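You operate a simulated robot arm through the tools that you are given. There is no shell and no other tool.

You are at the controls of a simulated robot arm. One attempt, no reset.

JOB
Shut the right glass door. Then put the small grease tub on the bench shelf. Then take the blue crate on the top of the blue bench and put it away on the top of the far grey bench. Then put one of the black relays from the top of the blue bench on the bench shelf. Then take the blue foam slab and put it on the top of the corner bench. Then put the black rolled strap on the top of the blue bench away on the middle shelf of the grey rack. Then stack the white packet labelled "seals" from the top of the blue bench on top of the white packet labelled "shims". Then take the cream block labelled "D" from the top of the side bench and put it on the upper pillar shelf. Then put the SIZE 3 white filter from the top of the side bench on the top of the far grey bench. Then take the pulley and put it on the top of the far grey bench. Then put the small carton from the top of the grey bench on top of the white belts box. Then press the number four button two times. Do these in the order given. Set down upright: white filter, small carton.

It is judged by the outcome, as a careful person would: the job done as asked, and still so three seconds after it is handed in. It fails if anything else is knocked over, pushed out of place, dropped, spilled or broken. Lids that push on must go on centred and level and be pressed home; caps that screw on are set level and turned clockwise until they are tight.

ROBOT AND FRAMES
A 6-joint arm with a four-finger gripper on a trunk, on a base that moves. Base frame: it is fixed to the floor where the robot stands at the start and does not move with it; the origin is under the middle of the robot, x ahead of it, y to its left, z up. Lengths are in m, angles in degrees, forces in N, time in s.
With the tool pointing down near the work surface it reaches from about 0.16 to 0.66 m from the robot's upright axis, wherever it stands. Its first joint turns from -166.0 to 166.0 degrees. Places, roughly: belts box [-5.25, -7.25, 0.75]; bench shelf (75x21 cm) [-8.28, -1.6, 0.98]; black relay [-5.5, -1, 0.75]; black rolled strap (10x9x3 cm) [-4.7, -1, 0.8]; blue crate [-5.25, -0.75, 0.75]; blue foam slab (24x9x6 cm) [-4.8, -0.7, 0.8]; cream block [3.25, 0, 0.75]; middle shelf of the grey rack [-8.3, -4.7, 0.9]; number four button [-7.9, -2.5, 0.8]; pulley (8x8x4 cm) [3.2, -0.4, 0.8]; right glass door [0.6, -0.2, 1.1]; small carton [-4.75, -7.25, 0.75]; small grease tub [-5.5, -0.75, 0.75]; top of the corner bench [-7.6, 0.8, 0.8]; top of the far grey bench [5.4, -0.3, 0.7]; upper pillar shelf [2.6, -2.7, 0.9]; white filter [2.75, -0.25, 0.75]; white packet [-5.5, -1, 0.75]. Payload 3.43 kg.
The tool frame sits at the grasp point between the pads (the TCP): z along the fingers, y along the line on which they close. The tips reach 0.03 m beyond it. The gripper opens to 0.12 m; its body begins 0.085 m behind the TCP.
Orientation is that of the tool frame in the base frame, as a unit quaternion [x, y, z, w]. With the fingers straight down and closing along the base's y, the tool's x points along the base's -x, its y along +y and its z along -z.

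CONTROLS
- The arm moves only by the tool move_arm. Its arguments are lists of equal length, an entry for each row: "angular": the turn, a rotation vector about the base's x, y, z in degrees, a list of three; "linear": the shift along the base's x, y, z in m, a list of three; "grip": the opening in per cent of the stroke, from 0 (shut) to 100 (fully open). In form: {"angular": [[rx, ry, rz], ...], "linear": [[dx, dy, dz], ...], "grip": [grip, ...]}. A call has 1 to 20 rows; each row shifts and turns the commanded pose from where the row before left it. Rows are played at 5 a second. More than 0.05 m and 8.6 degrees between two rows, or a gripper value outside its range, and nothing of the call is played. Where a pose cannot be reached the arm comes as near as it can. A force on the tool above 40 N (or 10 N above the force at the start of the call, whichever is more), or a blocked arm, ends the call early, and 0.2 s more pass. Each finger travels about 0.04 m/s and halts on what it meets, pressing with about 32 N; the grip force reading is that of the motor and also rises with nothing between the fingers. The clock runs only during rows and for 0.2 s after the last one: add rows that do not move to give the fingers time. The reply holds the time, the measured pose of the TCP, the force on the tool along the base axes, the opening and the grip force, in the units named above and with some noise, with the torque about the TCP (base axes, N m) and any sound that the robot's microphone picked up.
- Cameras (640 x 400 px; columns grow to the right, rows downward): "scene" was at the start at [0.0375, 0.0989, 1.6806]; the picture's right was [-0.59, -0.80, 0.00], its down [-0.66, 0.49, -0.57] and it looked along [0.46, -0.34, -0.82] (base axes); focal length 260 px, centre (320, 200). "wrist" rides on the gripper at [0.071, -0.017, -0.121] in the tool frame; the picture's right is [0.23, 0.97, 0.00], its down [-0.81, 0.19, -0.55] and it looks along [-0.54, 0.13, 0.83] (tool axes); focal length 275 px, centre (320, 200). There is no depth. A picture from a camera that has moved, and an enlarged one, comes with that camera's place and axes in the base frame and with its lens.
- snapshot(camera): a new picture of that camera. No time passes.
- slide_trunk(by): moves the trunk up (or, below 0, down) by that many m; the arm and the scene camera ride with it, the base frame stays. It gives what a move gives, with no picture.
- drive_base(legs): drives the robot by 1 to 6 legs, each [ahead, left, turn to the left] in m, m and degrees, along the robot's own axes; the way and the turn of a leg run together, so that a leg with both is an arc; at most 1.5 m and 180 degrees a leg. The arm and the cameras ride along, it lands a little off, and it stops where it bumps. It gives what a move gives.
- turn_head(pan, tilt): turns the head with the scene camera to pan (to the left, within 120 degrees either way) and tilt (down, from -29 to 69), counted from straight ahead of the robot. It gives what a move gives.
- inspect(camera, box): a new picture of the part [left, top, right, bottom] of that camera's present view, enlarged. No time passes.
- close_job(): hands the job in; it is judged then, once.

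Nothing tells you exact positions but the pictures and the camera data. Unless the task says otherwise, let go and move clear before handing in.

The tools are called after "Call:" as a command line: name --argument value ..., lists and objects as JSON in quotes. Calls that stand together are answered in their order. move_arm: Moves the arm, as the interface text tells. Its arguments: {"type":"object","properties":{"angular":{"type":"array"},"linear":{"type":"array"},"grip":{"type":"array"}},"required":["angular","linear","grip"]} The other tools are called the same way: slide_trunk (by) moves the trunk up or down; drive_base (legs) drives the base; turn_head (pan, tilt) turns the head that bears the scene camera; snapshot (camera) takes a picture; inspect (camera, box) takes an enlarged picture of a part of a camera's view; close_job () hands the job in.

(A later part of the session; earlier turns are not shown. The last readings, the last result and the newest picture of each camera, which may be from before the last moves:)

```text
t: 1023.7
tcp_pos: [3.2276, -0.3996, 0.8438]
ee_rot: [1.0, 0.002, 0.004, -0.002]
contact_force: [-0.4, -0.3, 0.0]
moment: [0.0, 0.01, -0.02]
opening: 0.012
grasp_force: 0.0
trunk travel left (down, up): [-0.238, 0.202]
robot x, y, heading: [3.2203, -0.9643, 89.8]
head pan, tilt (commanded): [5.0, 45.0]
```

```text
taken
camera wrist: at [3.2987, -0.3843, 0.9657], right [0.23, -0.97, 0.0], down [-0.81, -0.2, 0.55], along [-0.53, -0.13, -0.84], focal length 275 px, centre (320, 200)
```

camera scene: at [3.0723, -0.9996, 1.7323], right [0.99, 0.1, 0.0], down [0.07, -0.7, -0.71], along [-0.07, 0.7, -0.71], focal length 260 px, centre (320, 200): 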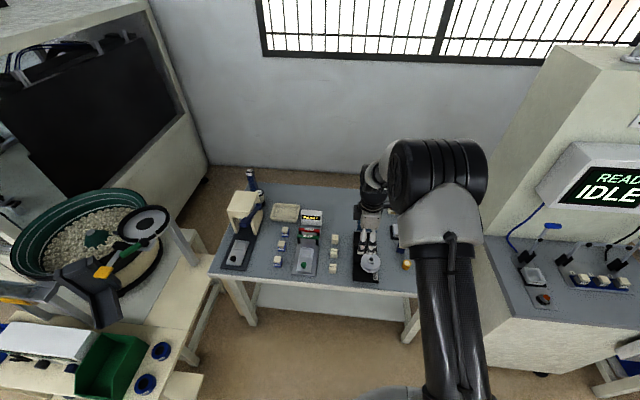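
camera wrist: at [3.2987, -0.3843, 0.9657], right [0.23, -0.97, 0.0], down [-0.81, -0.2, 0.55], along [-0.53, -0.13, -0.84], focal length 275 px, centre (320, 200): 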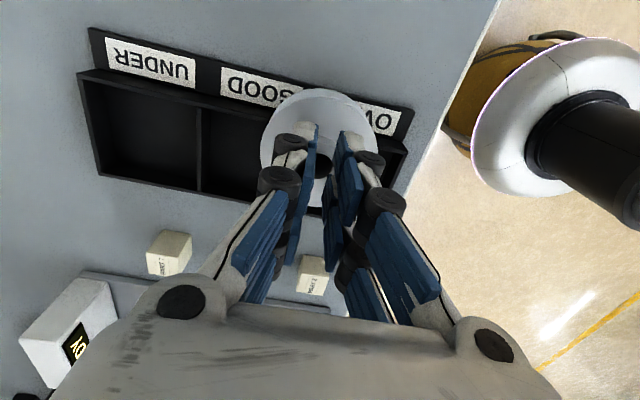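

The finger pairs straddle the hub without touching, so I'll grip the flange rim instead: open, lower slightly with the tips still above the tray walls, and close.

Call:
move_arm --angular '[[0, 0, 0], [0, 0, 0], [0, 0, 0], [0, 0, 0], [0, 0, 0], [0, 0, 0], [0, 0, 0], [0, 0, 0]]' --linear '[[0, 0, 0.004], [0, 0, 0], [0, 0, 0], [0, 0, 0], [0, 0, 0], [0, 0, 0], [0, 0, -0.012], [0, 0, -0.01]]' --grip '[30, 50, 70, 85, 90, 90, 90, 90]'

Call:
snapshot --camera "wrist"

```text
t: 1025.5
tcp_pos: [3.2279, -0.4004, 0.8242]
ee_rot: [1.0, 0.001, 0.004, -0.001]
contact_force: [-0.1, -0.3, 0.6]
moment: [-0.04, -0.02, 0.02]
opening: 0.1079
grasp_force: 0.0
trunk travel left (down, up): [-0.238, 0.202]
robot x, y, heading: [3.2206, -0.9605, 90.2]
head pan, tilt (commanded): [5.0, 45.0]
```

```text
taken
camera wrist: at [3.2984, -0.3844, 0.9475], right [0.23, -0.97, 0.0], down [-0.81, -0.2, 0.55], along [-0.53, -0.13, -0.84], focal length 275 px, centre (320, 200)
```

wrist: 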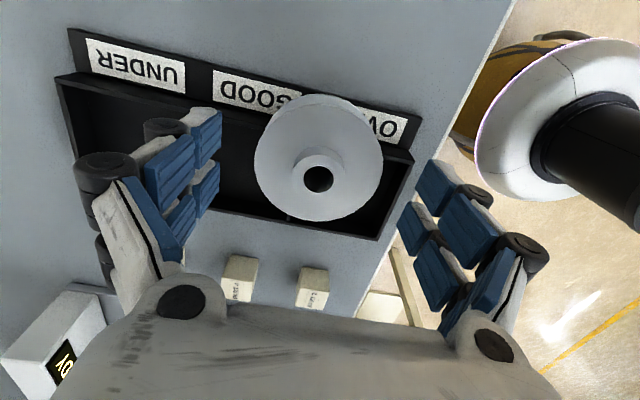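

Call:
move_arm --angular '[[0, 0, 0], [0, 0, 0], [0, 0, 0], [0, 0, 0], [0, 0, 0], [0, 0, 0], [0, 0, 0]]' --linear '[[0, 0, 0], [0, 0, 0], [0, 0, 0], [0, 0, 0], [0, 0, 0], [0, 0, 0], [0, 0, 0]]' --grip '[80, 70, 60, 50, 40, 40, 40]'

Call:
snapshot --camera "wrist"

```text
t: 1027.1
tcp_pos: [3.2275, -0.4009, 0.826]
ee_rot: [1.0, 0.002, 0.003, -0.001]
contact_force: [0.5, 0.3, -0.5]
moment: [-0.04, 0.0, 0.01]
opening: 0.0483
grasp_force: 0.1
trunk travel left (down, up): [-0.238, 0.202]
robot x, y, heading: [3.2183, -0.9599, 89.9]
head pan, tilt (commanded): [5.0, 45.0]
```

```text
taken
camera wrist: at [3.2984, -0.3847, 0.9474], right [0.23, -0.97, 0.0], down [-0.81, -0.2, 0.55], along [-0.53, -0.13, -0.84], focal length 275 px, centre (320, 200)
```

wrist: 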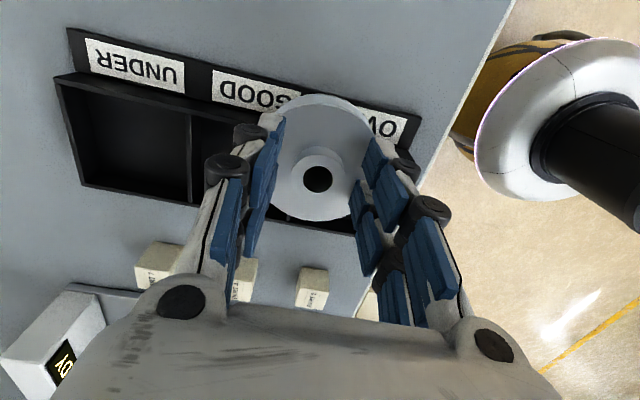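

The fingers closed above the flange, so the rim is lower than I took it. I open, go 14 mm lower and close again.

Call:
move_arm --angular '[[0, 0, 0], [0, 0, 0], [0, 0, 0], [0, 0, 0], [0, 0, 0], [0, 0, 0], [0, 0, 0]]' --linear '[[0, 0, 0.002], [0, 0, 0], [0, 0, 0], [0, 0, 0], [0, 0, 0], [0, 0, -0.009], [0, 0, -0.007]]' --grip '[50, 65, 80, 90, 90, 90, 90]'

Call:
move_arm --angular '[[0, 0, 0], [0, 0, 0], [0, 0, 0], [0, 0, 0], [0, 0, 0], [0, 0, 0], [0, 0, 0]]' --linear '[[0, 0, 0], [0, 0, 0], [0, 0, 0], [0, 0, 0], [0, 0, 0], [0, 0, 0], [0, 0, 0]]' --grip '[80, 70, 60, 50, 45, 45, 45]'

Call:
snapshot --camera "wrist"

```text
t: 1028.7
tcp_pos: [3.2283, -0.3993, 0.8108]
ee_rot: [1.0, 0.001, 0.004, -0.002]
contact_force: [-1.2, -0.5, 0.0]
moment: [-0.02, 0.05, -0.03]
opening: 0.1077
grasp_force: 0.1
trunk travel left (down, up): [-0.238, 0.202]
robot x, y, heading: [3.22, -0.9618, 89.8]
head pan, tilt (commanded): [5.0, 45.0]
```

```text
t: 1030.3
tcp_pos: [3.2272, -0.4, 0.8106]
ee_rot: [1.0, 0.001, 0.003, -0.001]
contact_force: [0.5, -0.6, 3.4]
moment: [-0.15, 0.01, 0.01]
opening: 0.0791
grasp_force: 31.6
trunk travel left (down, up): [-0.238, 0.202]
robot x, y, heading: [3.2236, -0.9586, 90.0]
head pan, tilt (commanded): [5.0, 45.0]
```

```text
taken
camera wrist: at [3.2988, -0.3845, 0.9336], right [0.23, -0.97, 0.0], down [-0.81, -0.2, 0.55], along [-0.53, -0.13, -0.84], focal length 275 px, centre (320, 200)
```

wrist: 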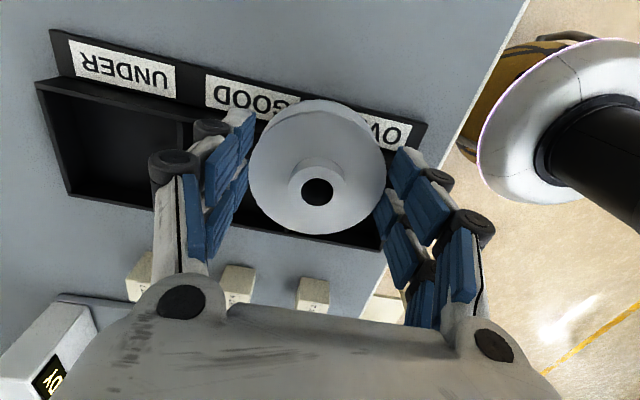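

The rim is gripped (opening 0.079). I lift straight up and check.

Call:
move_arm --angular '[[0, 0, 0], [0, 0, 0], [0, 0, 0], [0, 0, 0], [0, 0, 0], [0, 0, 0], [0, 0, 0]]' --linear '[[0, 0, 0.008], [0, 0, 0.015], [0, 0, 0.03], [0, 0, 0.045], [0, 0, 0.045], [0, 0, 0.045], [0, -0.02, 0.045]]' --grip '[45, 45, 45, 45, 45, 45, 45]'

Call:
snapshot --camera "wrist"

Call:
inspect --camera "scene" --box '[260, 180, 480, 320]'

```text
t: 1031.9
tcp_pos: [3.2278, -0.4212, 1.0463]
ee_rot: [1.0, 0.002, 0.004, -0.001]
contact_force: [0.7, -0.2, -1.3]
moment: [0.01, 0.01, 0.01]
opening: 0.0788
grasp_force: 31.5
trunk travel left (down, up): [-0.238, 0.202]
robot x, y, heading: [3.2174, -0.9587, 89.7]
head pan, tilt (commanded): [5.0, 45.0]
```

```text
taken
camera wrist: at [3.2991, -0.4057, 1.1682], right [0.23, -0.97, 0.0], down [-0.81, -0.2, 0.55], along [-0.53, -0.13, -0.84], focal length 275 px, centre (320, 200)
```

wrist: 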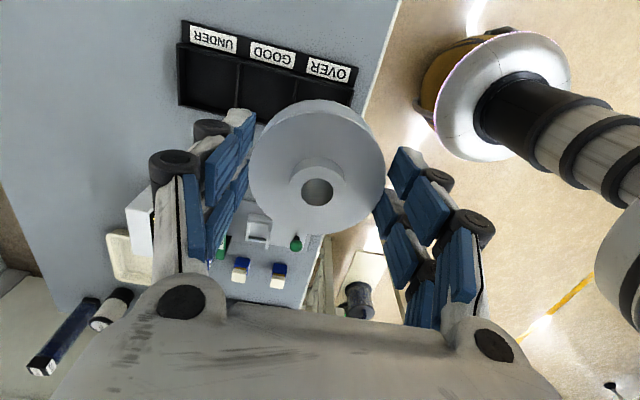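

```text
2.86 times, centred on (370, 250) of scene
camera zoom: at [3.0726, -0.8992, 1.7324], right [1.0, 0.09, 0.0], down [0.06, -0.7, -0.71], along [-0.06, 0.71, -0.71], focal length 742 px, centre (177, 57)
```

zoom: 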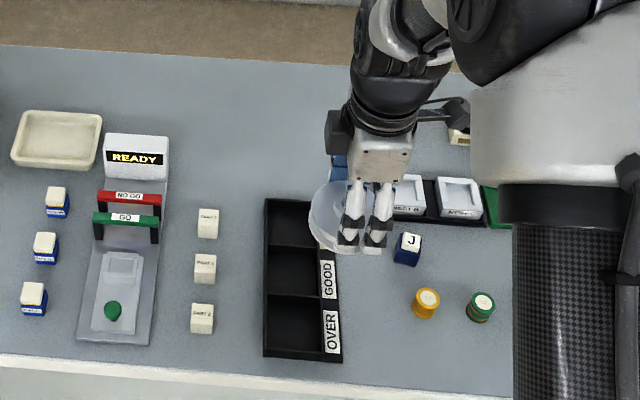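

The pulley is held level. I take it to the far grey bench, next to the filter.

Call:
drive_base --legs '[[-0.72, 0, 0], [0, 0, -90], [1.0, 0, 0], [0.52, 0, 0], [0, 0, 90], [0.4, 0, 0]]'

Call:
turn_head --pan 5 --tilt 40

Call:
snapshot --camera "scene"

```text
t: 1053.0
tcp_pos: [4.7215, -0.7301, 1.0447]
ee_rot: [1.0, 0.01, 0.003, -0.002]
contact_force: [-0.7, -0.1, -2.2]
moment: [-0.01, -0.04, 0.03]
opening: 0.079
grasp_force: 31.7
trunk travel left (down, up): [-0.238, 0.202]
robot x, y, heading: [4.7245, -1.2676, 90.8]
head pan, tilt (commanded): [5.0, 45.0]
```

```text
t: 1053.7
tcp_pos: [4.7216, -0.7297, 1.0457]
ee_rot: [1.0, 0.01, 0.004, -0.002]
contact_force: [-0.3, 0.6, -1.2]
moment: [0.02, -0.02, 0.03]
opening: 0.0787
grasp_force: 32.0
trunk travel left (down, up): [-0.238, 0.202]
robot x, y, heading: [4.7235, -1.2703, 91.3]
head pan, tilt (commanded): [5.0, 40.0]
```

```text
taken
camera scene: at [4.5746, -1.2073, 1.7395], right [0.99, 0.1, 0.0], down [0.07, -0.64, -0.77], along [-0.08, 0.76, -0.64], focal length 260 px, centre (320, 200)
```

scene: 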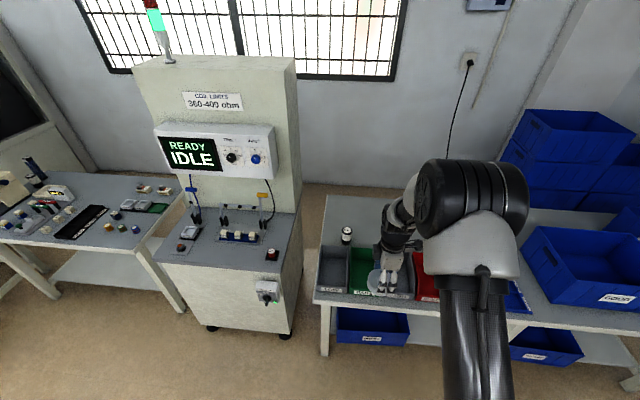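

Call:
drive_base --legs '[[0.32, -0.035, -1.2]]'

Call:
move_arm --angular '[[0, 0, 0], [0, 0, 0], [0, 0, 0], [0, 0, 0]]' --linear '[[0, 0.035, -0.02], [0, 0.035, -0.02], [0, 0.03, -0.02], [0, 0, 0]]' --grip '[45, 45, 45, 45]'

Call:
snapshot --camera "wrist"

Call:
snapshot --camera "scene"

```text
t: 1055.8
tcp_pos: [4.7648, -0.4091, 1.0436]
ee_rot: [1.0, 0.004, 0.003, -0.001]
contact_force: [0.2, 0.3, -1.5]
moment: [-0.02, 0.0, 0.03]
opening: 0.0789
grasp_force: 31.9
trunk travel left (down, up): [-0.238, 0.202]
robot x, y, heading: [4.7555, -0.9518, 90.1]
head pan, tilt (commanded): [5.0, 40.0]
```

```text
t: 1056.8
tcp_pos: [4.7649, -0.3099, 0.9864]
ee_rot: [1.0, 0.002, 0.003, -0.001]
contact_force: [0.1, -0.4, -2.2]
moment: [0.02, -0.03, 0.05]
opening: 0.079
grasp_force: 31.9
trunk travel left (down, up): [-0.238, 0.202]
robot x, y, heading: [4.753, -0.9467, 89.8]
head pan, tilt (commanded): [5.0, 40.0]
```

```text
taken
camera wrist: at [4.8358, -0.2942, 1.1082], right [0.23, -0.97, 0.0], down [-0.81, -0.2, 0.55], along [-0.53, -0.13, -0.84], focal length 275 px, centre (320, 200)
```

wrist: 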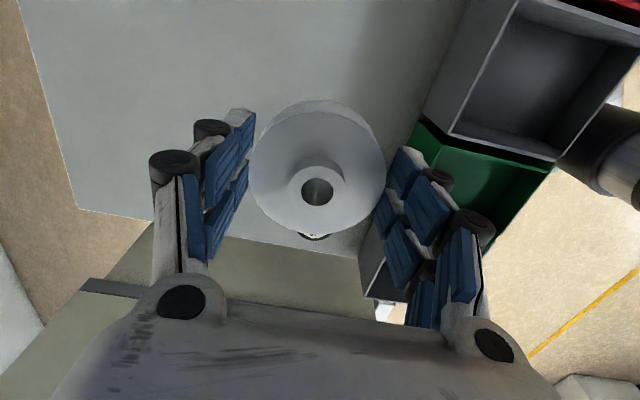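

```text
taken
camera scene: at [4.6084, -0.8844, 1.7396], right [1.0, 0.09, 0.0], down [0.06, -0.64, -0.77], along [-0.07, 0.76, -0.64], focal length 260 px, centre (320, 200)
```

scene: 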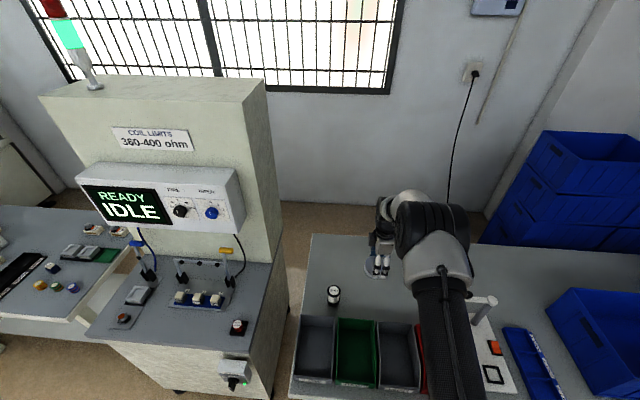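

I lower the pulley to the bench.

Call:
move_arm --angular '[[0, 0, 0], [0, 0, 0], [0, 0, 0], [0, 0, 0], [0, 0, 0], [0, 0, 0], [0, 0, 0]]' --linear '[[0, 0, -0.045], [0, 0, -0.045], [0, 0, -0.045], [0, 0, -0.025], [0, 0, -0.01], [0, 0, -0.006], [0, 0, 0]]' --grip '[45, 45, 45, 45, 45, 45, 45]'

Call:
snapshot --camera "wrist"

```text
t: 1058.4
tcp_pos: [4.7643, -0.3076, 0.809]
ee_rot: [1.0, 0.003, 0.003, -0.002]
contact_force: [-0.3, 0.1, -1.2]
moment: [-0.01, -0.01, -0.04]
opening: 0.0789
grasp_force: 31.8
trunk travel left (down, up): [-0.238, 0.202]
robot x, y, heading: [4.7568, -0.9459, 90.4]
head pan, tilt (commanded): [5.0, 40.0]
```

```text
taken
camera wrist: at [4.8349, -0.2931, 0.9305], right [0.23, -0.97, 0.0], down [-0.81, -0.2, 0.55], along [-0.53, -0.13, -0.84], focal length 275 px, centre (320, 200)
```

wrist: 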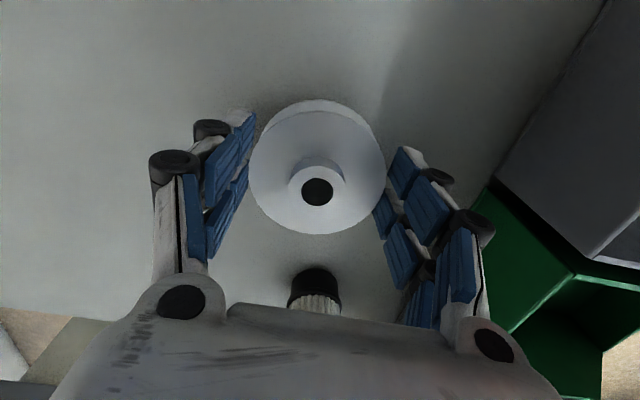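

Call:
move_arm --angular '[[0, 0, 0], [0, 0, 0], [0, 0, 0], [0, 0, 0], [0, 0, 0], [0, 0, 0], [0, 0, 0]]' --linear '[[0, 0, -0.008], [0, 0, -0.005], [0, 0, -0.004], [0, 0, -0.003], [0, 0, -0.003], [0, 0, -0.003], [0, 0, 0]]' --grip '[45, 45, 45, 45, 45, 45, 45]'

```text
t: 1060.0
tcp_pos: [4.7644, -0.309, 0.7876]
ee_rot: [1.0, 0.003, 0.002, -0.004]
contact_force: [0.1, -5.1, 23.4]
moment: [-0.29, 0.2, 0.08]
opening: 0.0791
grasp_force: 32.2
trunk travel left (down, up): [-0.238, 0.202]
robot x, y, heading: [4.7549, -0.9489, 89.9]
head pan, tilt (commanded): [5.0, 40.0]
```

Contact (23 N). I ease off, open and rise.

Call:
move_arm --angular '[[0, 0, 0], [0, 0, 0], [0, 0, 0], [0, 0, 0], [0, 0, 0]]' --linear '[[0, 0, 0.003], [0, 0, 0], [0, 0, 0], [0, 0, 0], [0, 0, 0]]' --grip '[60, 72, 80, 88, 88]'

Call:
snapshot --camera "wrist"

Call:
move_arm --angular '[[0, 0, 0], [0, 0, 0], [0, 0, 0], [0, 0, 0], [0, 0, 0], [0, 0, 0]]' --linear '[[0, 0, 0.02], [0, 0, 0.04], [0, 0, 0.045], [0, 0, 0.045], [0, 0, 0.045], [0, -0.03, 0.035]]' --grip '[88, 88, 88, 88, 88, 88]'

Call:
drive_base --legs '[[-0.75, 0, 0]]'

Call:
snapshot --camera "scene"

Call:
inspect --camera "scene" --box '[280, 140, 460, 260]'

```text
t: 1061.2
tcp_pos: [4.7655, -0.3101, 0.7873]
ee_rot: [1.0, 0.003, 0.003, -0.002]
contact_force: [0.0, -0.3, -0.2]
moment: [0.0, 0.01, -0.01]
opening: 0.1056
grasp_force: 0.0
trunk travel left (down, up): [-0.238, 0.202]
robot x, y, heading: [4.7575, -0.9504, 90.0]
head pan, tilt (commanded): [5.0, 40.0]
```

```text
taken
camera wrist: at [4.8347, -0.2936, 0.9083], right [0.23, -0.97, 0.0], down [-0.81, -0.2, 0.55], along [-0.53, -0.13, -0.84], focal length 275 px, centre (320, 200)
```

wrist: 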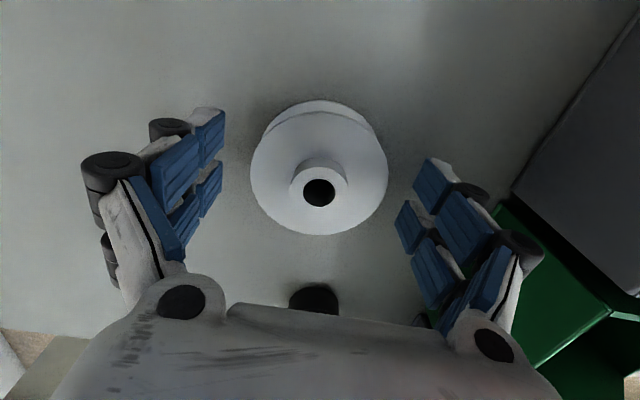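

```text
t: 1062.6
tcp_pos: [4.7662, -0.3412, 1.0176]
ee_rot: [1.0, 0.003, 0.003, -0.002]
contact_force: [-0.5, 0.0, -0.3]
moment: [0.04, 0.02, 0.02]
opening: 0.1058
grasp_force: 0.6
trunk travel left (down, up): [-0.238, 0.202]
robot x, y, heading: [4.7586, -0.9501, 90.0]
head pan, tilt (commanded): [5.0, 40.0]
```

```text
t: 1066.7
tcp_pos: [4.7647, -1.086, 1.016]
ee_rot: [1.0, 0.003, 0.003, -0.002]
contact_force: [0.4, -0.1, -0.4]
moment: [0.04, 0.0, 0.01]
opening: 0.1054
grasp_force: 0.0
trunk travel left (down, up): [-0.238, 0.202]
robot x, y, heading: [4.7591, -1.6967, 90.1]
head pan, tilt (commanded): [5.0, 40.0]
```

```text
taken
camera scene: at [4.6088, -1.6312, 1.7396], right [1.0, 0.09, 0.0], down [0.06, -0.64, -0.77], along [-0.07, 0.76, -0.64], focal length 260 px, centre (320, 200)
```

scene: 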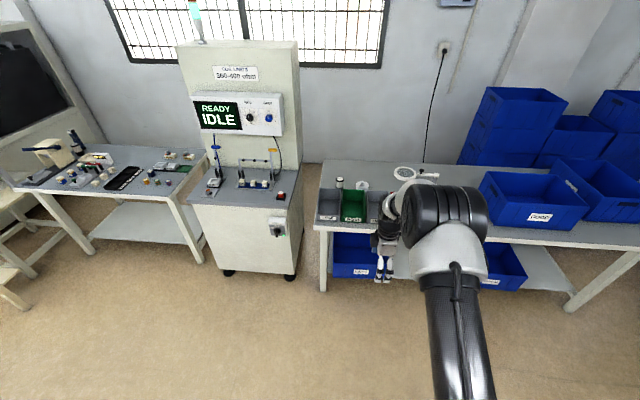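

```text
3.33 times, centred on (370, 200) of scene
camera zoom: at [4.6088, -1.6312, 1.7396], right [1.0, 0.09, 0.0], down [0.06, -0.64, -0.77], along [-0.07, 0.76, -0.64], focal length 866 px, centre (153, 200)
```

zoom: 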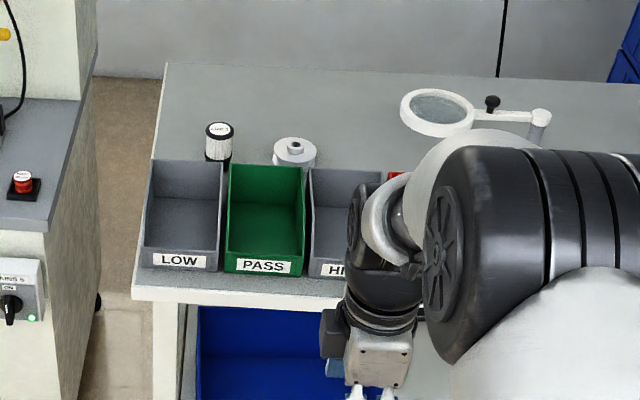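

Filter and pulley both stand on the far grey bench. Now the small carton on the grey bench in the south-west: I turn the tool back to normal and make the long drive west.

Call:
move_arm --angular '[[0, 0, -8.2], [0, 0, -8.2], [0, 0, -8.2], [0, 0, -8.2], [0, 0, -8.2], [0, 0, -8.2], [0, 0, -8.2], [0, 0, -8.2], [0, 0, -8.2], [0, 0, -8.2], [0, 0, -8.2]]' --linear '[[0, 0, 0.02], [0, 0, 0.02], [0, 0, 0.02], [0, 0, 0.02], [0, 0, 0.02], [0, 0, 0.02], [0, 0, 0.01], [0, 0, 0.01], [0, 0, 0.01], [0, 0, 0.0], [0, 0, 0.0]]' --grip '[80, 80, 80, 80, 80, 80, 80, 80, 80, 80, 80]'

Call:
drive_base --legs '[[0, 0, 90], [1.5, 0, 0], [1.5, 0, 0], [1.4, 0.45, 0], [1.4, 0.4, 0]]'

Call:
drive_base --legs '[[1.5, 0, 0], [1.5, 0, 0], [1.4, 0, 0]]'

Call:
turn_head --pan 80 --tilt 20

Call:
snapshot --camera "scene"

```text
t: 1069.0
tcp_pos: [4.7646, -1.0864, 1.1667]
ee_rot: [0.707, -0.707, 0.004, 0.002]
contact_force: [-0.7, -0.2, 0.2]
moment: [-0.01, -0.02, 0.02]
opening: 0.0961
grasp_force: 0.1
trunk travel left (down, up): [-0.238, 0.202]
robot x, y, heading: [4.757, -1.6972, 90.0]
head pan, tilt (commanded): [5.0, 40.0]
```

```text
t: 1101.0
tcp_pos: [-1.6615, -2.5003, 1.1663]
ee_rot: [1.0, -0.002, 0.003, -0.002]
contact_force: [-0.2, -0.2, 0.1]
moment: [-0.04, -0.02, 0.02]
opening: 0.0961
grasp_force: 0.0
trunk travel left (down, up): [-0.238, 0.202]
robot x, y, heading: [-1.0519, -2.5093, 179.8]
head pan, tilt (commanded): [5.0, 40.0]
```

```text
t: 1122.2
tcp_pos: [-6.079, -2.3664, 1.1667]
ee_rot: [1.0, -0.023, 0.004, -0.001]
contact_force: [-0.1, -0.4, 0.5]
moment: [0.02, -0.02, 0.02]
opening: 0.0962
grasp_force: 0.0
trunk travel left (down, up): [-0.238, 0.202]
robot x, y, heading: [-5.4702, -2.3985, 177.4]
head pan, tilt (commanded): [5.0, 40.0]
```

```text
t: 1123.6
tcp_pos: [-6.0792, -2.3662, 1.1666]
ee_rot: [1.0, -0.022, 0.003, -0.001]
contact_force: [-0.6, 0.1, -0.5]
moment: [0.0, -0.02, 0.0]
opening: 0.0959
grasp_force: 0.1
trunk travel left (down, up): [-0.238, 0.202]
robot x, y, heading: [-5.4717, -2.4055, 177.1]
head pan, tilt (commanded): [80.0, 20.0]
```

```text
taken
camera scene: at [-5.477, -2.6342, 1.7709], right [-0.98, 0.22, 0.0], down [0.08, 0.33, -0.94], along [-0.21, -0.92, -0.34], focal length 260 px, centre (320, 200)
```

scene: 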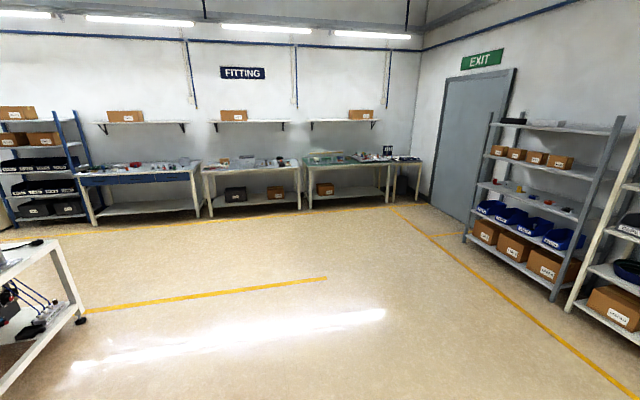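

The grey bench stands on the south wall under "FITTING" and the floor to it is clear. I drive there.

Call:
drive_base --legs '[[0, 0, 92.8], [1.5, 0.2, 0], [1.5, 0.2, 0], [0.55, 0.05, 0]]'

Call:
turn_head --pan 0 --tilt 35

Call:
snapshot --camera "scene"

Call:
inspect --camera "scene" --box '[150, 100, 450, 290]'

```text
refused: leg 2 is longer than a leg can be; nothing moved
```

```text
t: 1125.2
tcp_pos: [-6.0793, -2.3678, 1.1654]
ee_rot: [1.0, -0.023, 0.003, -0.001]
contact_force: [0.0, 0.2, 0.0]
moment: [0.0, 0.04, 0.01]
opening: 0.0959
grasp_force: 0.0
trunk travel left (down, up): [-0.238, 0.202]
robot x, y, heading: [-5.4684, -2.4033, 177.5]
head pan, tilt (commanded): [0.0, 35.0]
```

```text
taken
camera scene: at [-5.5444, -2.5393, 1.7471], right [0.05, 1.0, 0.0], down [0.57, -0.03, -0.82], along [-0.82, 0.04, -0.57], focal length 260 px, centre (320, 200)
```

scene: 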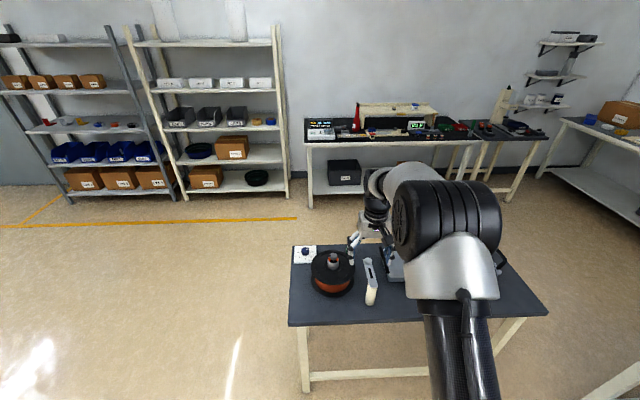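

```text
2.11 times, centred on (300, 195) of scene
camera zoom: at [-5.5444, -2.5393, 1.7471], right [0.05, 1.0, 0.0], down [0.57, -0.03, -0.82], along [-0.82, 0.04, -0.57], focal length 547 px, centre (362, 210)
```

zoom: 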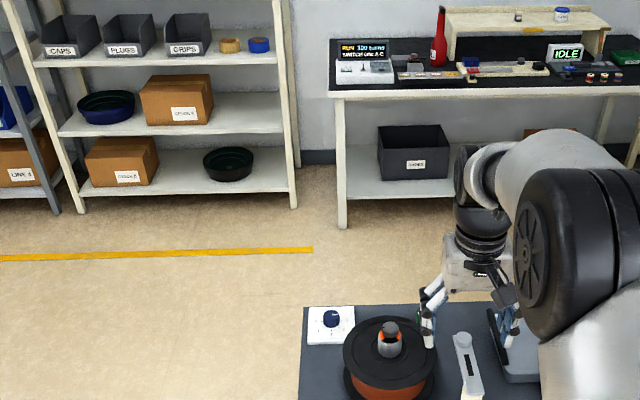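

Call:
drive_base --legs '[[0, 0, 92.6], [1.45, 0.2, 0], [1.45, 0.2, 0], [0.6, 0.05, 0]]'

Call:
snapshot --camera "scene"

Call:
inspect --camera "scene" --box '[150, 100, 450, 290]'

```text
t: 1146.2
tcp_pos: [-5.01, -6.5096, 1.1656]
ee_rot: [0.705, 0.709, 0.002, -0.005]
contact_force: [0.1, -0.2, 0.2]
moment: [0.0, -0.02, 0.0]
opening: 0.0959
grasp_force: 0.0
trunk travel left (down, up): [-0.238, 0.202]
robot x, y, heading: [-5.0025, -5.8977, -90.0]
head pan, tilt (commanded): [0.0, 35.0]
```

```text
taken
camera scene: at [-4.8636, -5.9655, 1.7471], right [-1.0, 0.0, 0.0], down [0.0, 0.57, -0.82], along [0.0, -0.82, -0.57], focal length 260 px, centre (320, 200)
```

scene: 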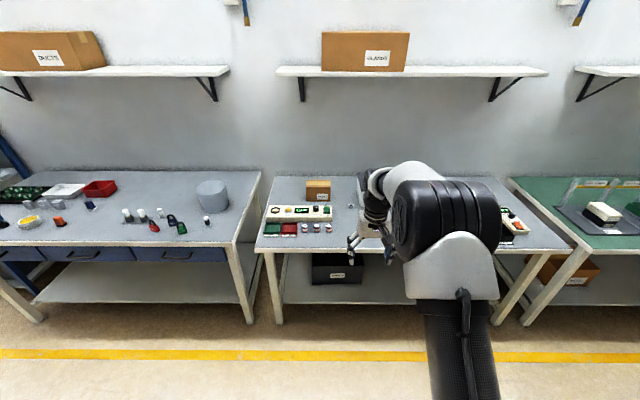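

```text
2.11 times, centred on (300, 195) of scene
camera zoom: at [-4.8636, -5.9655, 1.7471], right [-1.0, 0.0, 0.0], down [0.0, 0.57, -0.82], along [0.0, -0.82, -0.57], focal length 547 px, centre (362, 210)
```

zoom: 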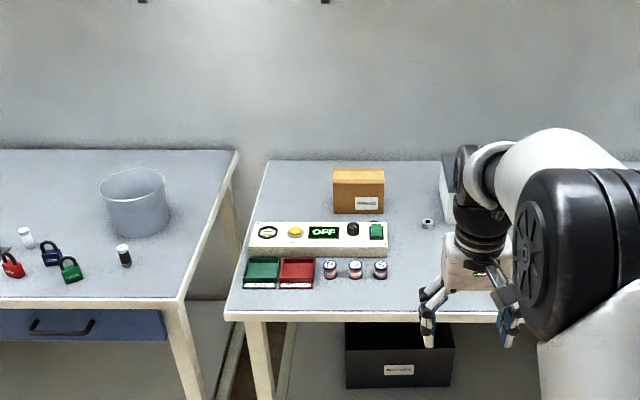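

The small carton stands at the back of the grey bench; the arm hides the belts box. I shift right (west) to see it.

Call:
drive_base --legs '[[0, -0.55, 0]]'

Call:
turn_head --pan 15 --tilt 30

Call:
snapshot --camera "scene"

Call:
inspect --camera "scene" --box '[160, 130, 420, 290]'

```text
t: 1149.4
tcp_pos: [-5.559, -6.5115, 1.1669]
ee_rot: [0.705, 0.71, 0.001, -0.003]
contact_force: [-0.6, 0.9, 0.1]
moment: [0.01, -0.04, 0.0]
opening: 0.0961
grasp_force: 0.0
trunk travel left (down, up): [-0.238, 0.202]
robot x, y, heading: [-5.5543, -5.9025, -89.7]
head pan, tilt (commanded): [0.0, 35.0]
```

```text
t: 1150.1
tcp_pos: [-5.5589, -6.513, 1.1665]
ee_rot: [0.706, 0.708, 0.001, -0.004]
contact_force: [0.0, -1.1, 0.7]
moment: [-0.01, 0.02, -0.01]
opening: 0.0961
grasp_force: 0.1
trunk travel left (down, up): [-0.238, 0.202]
robot x, y, heading: [-5.5482, -5.9015, -89.9]
head pan, tilt (commanded): [15.0, 30.0]
```

```text
taken
camera scene: at [-5.3889, -5.9665, 1.7549], right [-0.97, -0.26, 0.0], down [-0.13, 0.48, -0.87], along [0.23, -0.84, -0.5], focal length 260 px, centre (320, 200)
```

scene: 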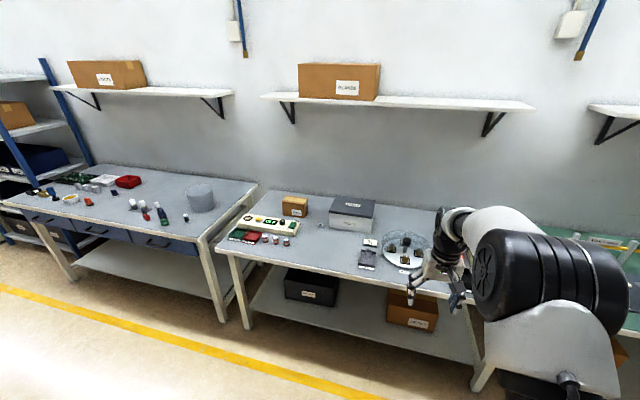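

```text
2.46 times, centred on (290, 210) of scene
camera zoom: at [-5.3889, -5.9665, 1.7549], right [-0.97, -0.26, 0.0], down [-0.13, 0.48, -0.87], along [0.23, -0.84, -0.5], focal length 639 px, centre (394, 175)
```

zoom: 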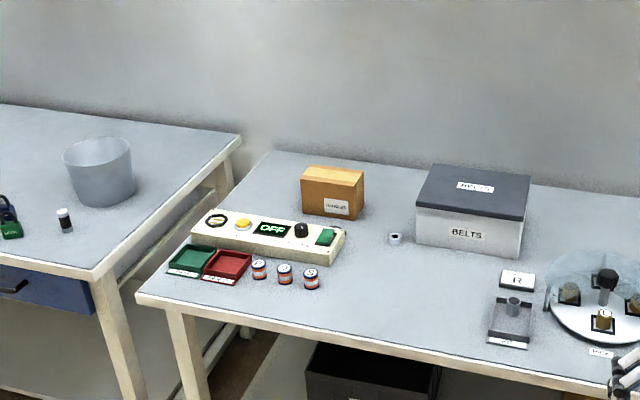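

The BELTS box (dark lid, top z≈0.865) is centred near [-5.21, -7.435]; the small carton (0.17 × 0.08 × 0.107) near [-4.813, -7.43]. I turn the tool 90° to grip the carton's 8 cm depth, and move in front of it.

Call:
move_arm --angular '[[0, 0, 8.2], [0, 0, 8.2], [0, 0, 8.2], [0, 0, 8.2], [0, 0, 8.2], [0, 0, 8.2], [0, 0, 8.2], [0, 0, 8.2], [0, 0, 8.2], [0, 0, 8.2], [0, 0, 8.0], [0, 0, 0]]' --linear '[[0, 0, 0], [0, 0, 0], [0, 0, 0], [0, 0, 0], [0, 0, 0], [0, 0, 0], [0, 0, 0], [0, 0, 0], [0, 0, 0], [0, 0, 0], [0, 0, 0], [0, 0, 0]]' --grip '[100, 100, 100, 100, 100, 100, 100, 100, 100, 100, 100, 100]'

Call:
drive_base --legs '[[0, 0.735, 0], [0.6, 0, 0]]'

Call:
turn_head --pan 0 --tilt 45

Call:
snapshot --camera "scene"

Call:
snapshot --camera "wrist"

```text
t: 1152.7
tcp_pos: [-5.5583, -6.5118, 1.1662]
ee_rot: [-0.003, 1.0, -0.002, -0.003]
contact_force: [1.1, 0.1, -0.3]
moment: [0.05, 0.01, -0.04]
opening: 0.1198
grasp_force: 0.1
trunk travel left (down, up): [-0.238, 0.202]
robot x, y, heading: [-5.5537, -5.9025, -89.9]
head pan, tilt (commanded): [15.0, 30.0]
```

```text
t: 1159.8
tcp_pos: [-4.8125, -7.1114, 1.1667]
ee_rot: [-0.006, 1.0, -0.002, -0.003]
contact_force: [-0.2, -0.3, -1.0]
moment: [0.02, 0.01, -0.03]
opening: 0.12
grasp_force: 0.0
trunk travel left (down, up): [-0.238, 0.202]
robot x, y, heading: [-4.8084, -6.5005, -89.3]
head pan, tilt (commanded): [15.0, 30.0]
```

```text
t: 1160.5
tcp_pos: [-4.8124, -7.1108, 1.1666]
ee_rot: [-0.007, 1.0, -0.002, -0.004]
contact_force: [0.3, -0.9, -0.6]
moment: [0.02, 0.01, -0.02]
opening: 0.1199
grasp_force: 0.0
trunk travel left (down, up): [-0.238, 0.202]
robot x, y, heading: [-4.8114, -6.5003, -89.1]
head pan, tilt (commanded): [0.0, 45.0]
```

```text
taken
camera scene: at [-4.6707, -6.5578, 1.7323], right [-1.0, -0.01, 0.0], down [-0.01, 0.71, -0.71], along [0.01, -0.71, -0.71], focal length 260 px, centre (320, 200)
```

scene: 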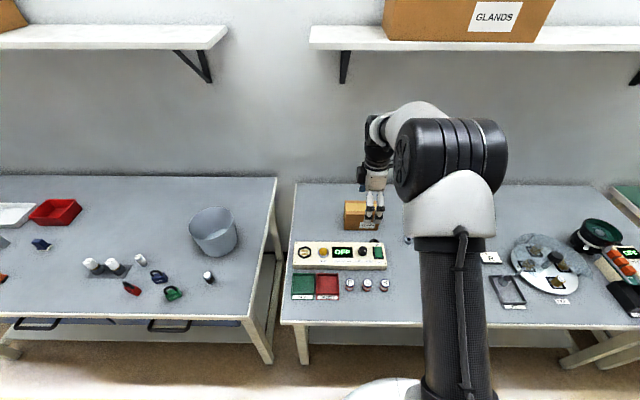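

```text
taken
camera wrist: at [-4.8831, -7.1286, 1.2882], right [-0.24, 0.97, 0.0], down [0.81, 0.2, 0.55], along [0.53, 0.13, -0.84], focal length 275 px, centre (320, 200)
```

wrist: 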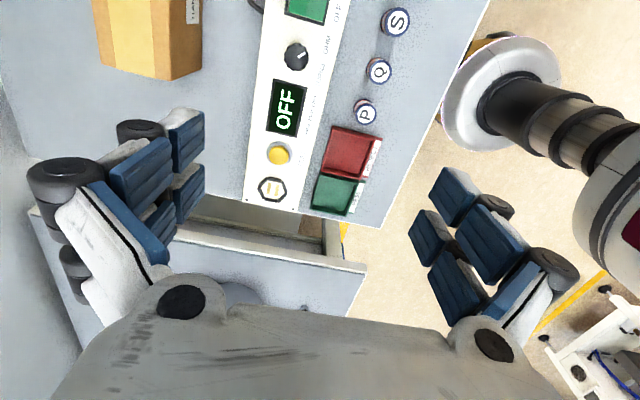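

Call:
inspect --camera "scene" --box '[280, 170, 440, 270]'

Call:
drive_base --legs '[[0.12, 0, -0.9]]'

Call:
snapshot --camera "wrist"

```text
4.00 times, centred on (360, 220) of scene
camera zoom: at [-4.6707, -6.5578, 1.7323], right [-1.0, -0.01, 0.0], down [-0.01, 0.71, -0.71], along [0.01, -0.71, -0.71], focal length 1039 px, centre (160, 120)
```

zoom: 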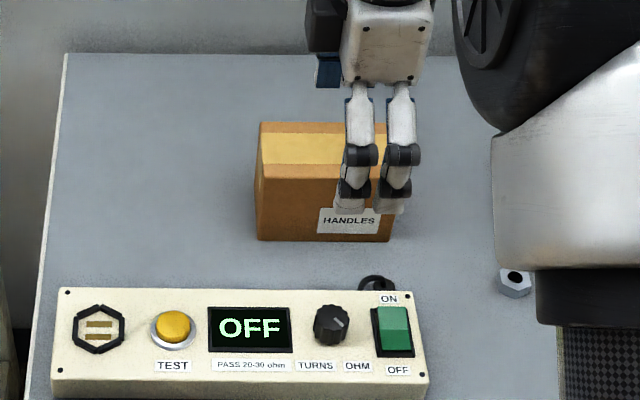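

```text
t: 1161.8
tcp_pos: [-4.8227, -7.2313, 1.166]
ee_rot: [0.003, 1.0, -0.001, -0.003]
contact_force: [-0.2, -0.3, -0.6]
moment: [0.03, 0.0, -0.02]
opening: 0.12
grasp_force: 0.0
trunk travel left (down, up): [-0.238, 0.202]
robot x, y, heading: [-4.8118, -6.6169, -90.1]
head pan, tilt (commanded): [0.0, 45.0]
```

```text
taken
camera wrist: at [-4.8928, -7.2475, 1.2872], right [-0.23, 0.97, 0.0], down [0.82, 0.19, 0.55], along [0.53, 0.12, -0.84], focal length 275 px, centre (320, 200)
```

wrist: 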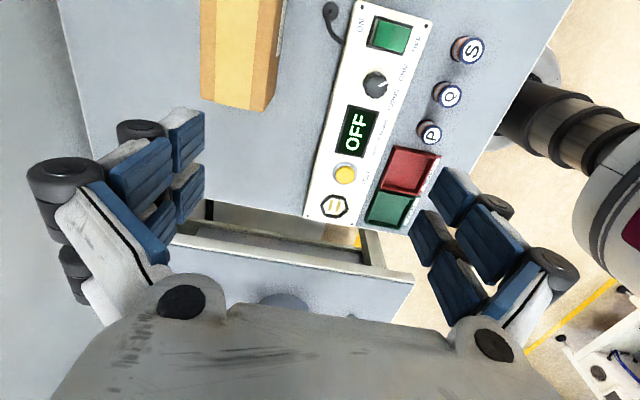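

The carton ("HANDLES") is really centred near [-4.85, -7.353], top z≈0.895; the BELTS lid centre near [-5.217, -7.38], top ≈0.896. I edge forward and hover over the carton.

Call:
drive_base --legs '[[0.05, 0, 0]]'

Call:
move_arm --angular '[[0, 0, 0], [0, 0, 0], [0, 0, 0], [0, 0, 0]]' --linear '[[-0.01, -0.025, -0.02], [-0.01, -0.025, -0.03], [-0.007, -0.022, -0.03], [0, 0, -0.02]]' --grip '[100, 100, 100, 100]'

Call:
snapshot --camera "wrist"

```text
t: 1162.7
tcp_pos: [-4.8226, -7.2807, 1.1646]
ee_rot: [0.002, 1.0, -0.001, -0.003]
contact_force: [-0.8, -0.7, 0.1]
moment: [0.1, 0.02, -0.01]
opening: 0.1196
grasp_force: 0.0
trunk travel left (down, up): [-0.238, 0.202]
robot x, y, heading: [-4.8111, -6.6681, -90.4]
head pan, tilt (commanded): [0.0, 45.0]
```

```text
t: 1163.7
tcp_pos: [-4.8503, -7.3493, 1.0663]
ee_rot: [0.002, 1.0, -0.002, -0.003]
contact_force: [0.3, -0.9, 0.2]
moment: [-0.03, 0.0, -0.02]
opening: 0.1197
grasp_force: 0.0
trunk travel left (down, up): [-0.238, 0.202]
robot x, y, heading: [-4.8083, -6.6694, -90.3]
head pan, tilt (commanded): [0.0, 45.0]
```

```text
taken
camera wrist: at [-4.9204, -7.367, 1.1877], right [-0.23, 0.97, 0.0], down [0.82, 0.19, 0.55], along [0.53, 0.12, -0.84], focal length 275 px, centre (320, 200)
```

wrist: 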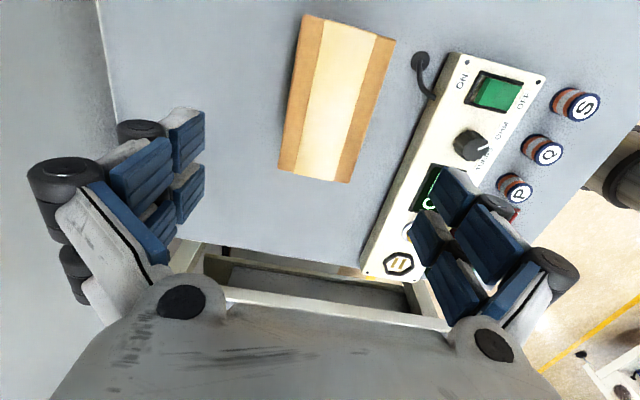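

Call:
move_arm --angular '[[0, 0, 0], [0, 0, 0]]' --linear '[[0, 0.008, 0], [0, 0.007, 0]]' --grip '[100, 100]'

Call:
slide_trunk --by -0.12

Call:
snapshot --camera "wrist"

```text
t: 1164.3
tcp_pos: [-4.8511, -7.3348, 1.0668]
ee_rot: [0.002, 1.0, -0.001, -0.004]
contact_force: [-0.3, 0.2, 0.1]
moment: [-0.01, 0.03, 0.0]
opening: 0.1201
grasp_force: 0.0
trunk travel left (down, up): [-0.238, 0.202]
robot x, y, heading: [-4.8075, -6.67, -90.3]
head pan, tilt (commanded): [0.0, 45.0]
```

```text
t: 1165.8
tcp_pos: [-4.8496, -7.3347, 0.9468]
ee_rot: [0.002, 1.0, -0.001, -0.003]
contact_force: [-0.7, -0.7, 0.1]
moment: [0.02, 0.02, -0.02]
opening: 0.1199
grasp_force: 0.0
trunk travel left (down, up): [-0.118, 0.322]
robot x, y, heading: [-4.8096, -6.6713, -90.4]
head pan, tilt (commanded): [0.0, 45.0]
```

```text
taken
camera wrist: at [-4.9204, -7.3522, 1.0681], right [-0.23, 0.97, 0.0], down [0.82, 0.19, 0.55], along [0.53, 0.12, -0.84], focal length 275 px, centre (320, 200)
```

wrist: 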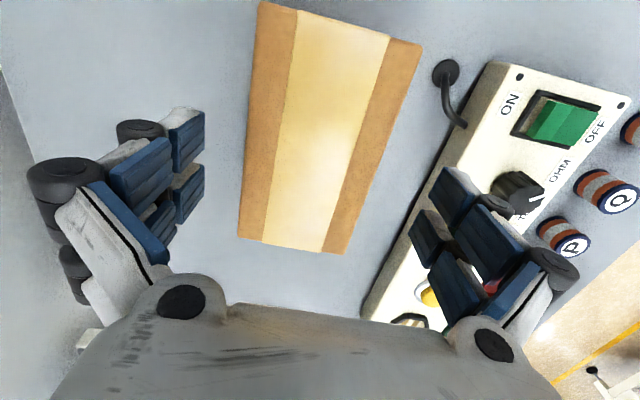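

Call:
move_arm --angular '[[0, 0, 0], [0, 0, 0], [0, 0, 0]]' --linear '[[0.003, -0.003, 0], [0, 0, 0], [0, 0, 0]]' --grip '[96, 95, 95]'

Call:
slide_trunk --by -0.05

Call:
snapshot --camera "wrist"

```text
t: 1166.6
tcp_pos: [-4.847, -7.3384, 0.9454]
ee_rot: [0.001, 1.0, -0.002, -0.004]
contact_force: [-0.3, -0.1, 0.6]
moment: [-0.01, -0.02, 0.02]
opening: 0.1139
grasp_force: 0.0
trunk travel left (down, up): [-0.118, 0.322]
robot x, y, heading: [-4.8148, -6.6681, -90.3]
head pan, tilt (commanded): [0.0, 45.0]
```

```text
t: 1167.5
tcp_pos: [-4.8465, -7.3375, 0.8951]
ee_rot: [0.001, 1.0, -0.002, -0.004]
contact_force: [-0.2, -0.6, 1.1]
moment: [-0.03, -0.01, 0.04]
opening: 0.1138
grasp_force: 0.2
trunk travel left (down, up): [-0.068, 0.372]
robot x, y, heading: [-4.8099, -6.6708, -90.1]
head pan, tilt (commanded): [0.0, 45.0]
```

```text
taken
camera wrist: at [-4.9176, -7.355, 1.0179], right [-0.23, 0.97, 0.0], down [0.82, 0.19, 0.55], along [0.53, 0.12, -0.84], focal length 275 px, centre (320, 200)
```

wrist: 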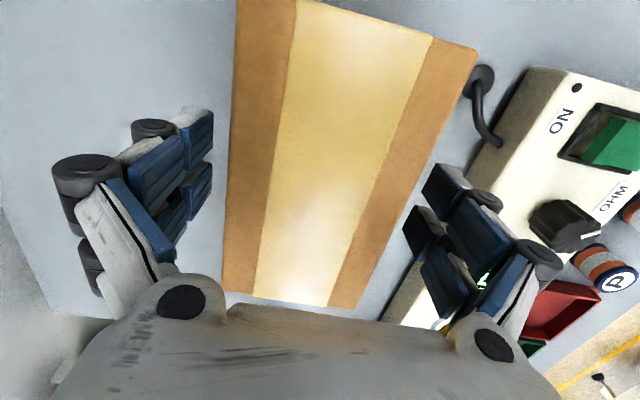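

Call:
move_arm --angular '[[0, 0, 0], [0, 0, 0]]' --linear '[[0, 0.003, 0], [0, 0, 0]]' --grip '[97, 97]'

Call:
slide_trunk --by -0.04

Call:
move_arm --angular '[[0, 0, 0], [0, 0, 0], [0, 0, 0], [0, 0, 0], [0, 0, 0], [0, 0, 0]]' --linear '[[0, 0, 0], [0, 0, 0], [0, 0, 0], [0, 0, 0], [0, 0, 0], [0, 0, 0]]' --grip '[90, 80, 70, 55, 55, 55]'

Call:
snapshot --camera "wrist"

```text
t: 1168.1
tcp_pos: [-4.8465, -7.3351, 0.8952]
ee_rot: [0.002, 1.0, -0.001, -0.003]
contact_force: [0.6, -0.9, 0.3]
moment: [0.0, 0.05, 0.0]
opening: 0.1162
grasp_force: 0.0
trunk travel left (down, up): [-0.068, 0.372]
robot x, y, heading: [-4.8117, -6.6696, -90.5]
head pan, tilt (commanded): [0.0, 45.0]
```

```text
t: 1168.9
tcp_pos: [-4.8479, -7.334, 0.8563]
ee_rot: [0.002, 1.0, -0.002, -0.004]
contact_force: [-0.9, 0.5, 0.6]
moment: [-0.02, 0.01, 0.01]
opening: 0.1162
grasp_force: 0.0
trunk travel left (down, up): [-0.028, 0.412]
robot x, y, heading: [-4.8096, -6.6662, -90.1]
head pan, tilt (commanded): [0.0, 45.0]
```

```text
t: 1170.3
tcp_pos: [-4.8474, -7.3357, 0.8554]
ee_rot: [0.002, 1.0, -0.002, -0.003]
contact_force: [0.0, -3.4, 5.3]
moment: [-0.22, -0.04, -0.01]
opening: 0.0848
grasp_force: 31.9
trunk travel left (down, up): [-0.028, 0.412]
robot x, y, heading: [-4.8106, -6.6692, -90.2]
head pan, tilt (commanded): [0.0, 45.0]
```

```text
taken
camera wrist: at [-4.9177, -7.3526, 0.978], right [-0.23, 0.97, 0.0], down [0.82, 0.19, 0.55], along [0.53, 0.12, -0.84], focal length 275 px, centre (320, 200)
```

wrist: 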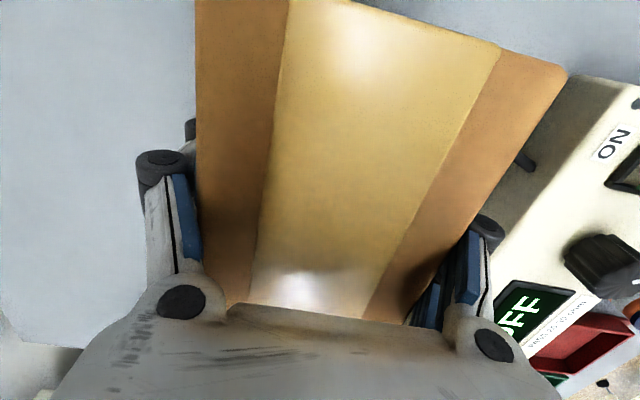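

The carton is gripped (8.5 cm). I lift with the trunk.

Call:
slide_trunk --by 0.22

Call:
snapshot --camera "wrist"

Call:
turn_head --pan 0 --tilt 40

Call:
snapshot --camera "scene"

```text
t: 1172.7
tcp_pos: [-4.8472, -7.3348, 1.0757]
ee_rot: [0.002, 1.0, -0.002, -0.004]
contact_force: [-0.1, -0.5, -3.3]
moment: [0.02, 0.01, 0.01]
opening: 0.085
grasp_force: 31.9
trunk travel left (down, up): [-0.248, 0.192]
robot x, y, heading: [-4.8105, -6.6692, -90.2]
head pan, tilt (commanded): [0.0, 45.0]
```

```text
taken
camera wrist: at [-4.9177, -7.3527, 1.1968], right [-0.23, 0.97, 0.0], down [0.82, 0.19, 0.55], along [0.53, 0.12, -0.84], focal length 275 px, centre (320, 200)
```

wrist: 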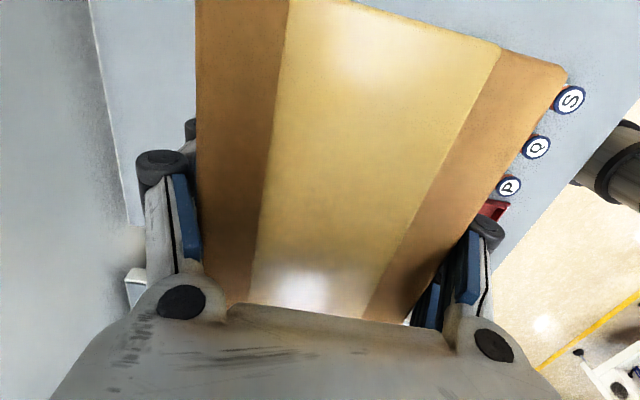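

```text
t: 1173.3
tcp_pos: [-4.8473, -7.335, 1.0744]
ee_rot: [0.002, 1.0, 0.0, -0.003]
contact_force: [-0.4, -0.6, -2.9]
moment: [-0.01, -0.04, -0.01]
opening: 0.0849
grasp_force: 32.3
trunk travel left (down, up): [-0.248, 0.192]
robot x, y, heading: [-4.8098, -6.6683, -90.4]
head pan, tilt (commanded): [0.0, 40.0]
```

```text
taken
camera scene: at [-4.6717, -6.7326, 1.7495], right [-1.0, 0.0, 0.0], down [0.0, 0.64, -0.77], along [0.0, -0.77, -0.64], focal length 260 px, centre (320, 200)
```

scene: 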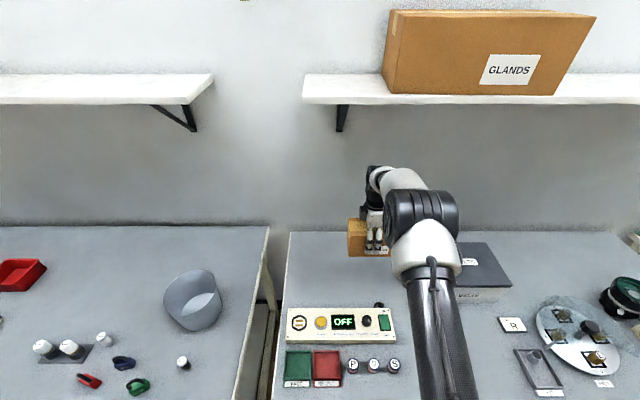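

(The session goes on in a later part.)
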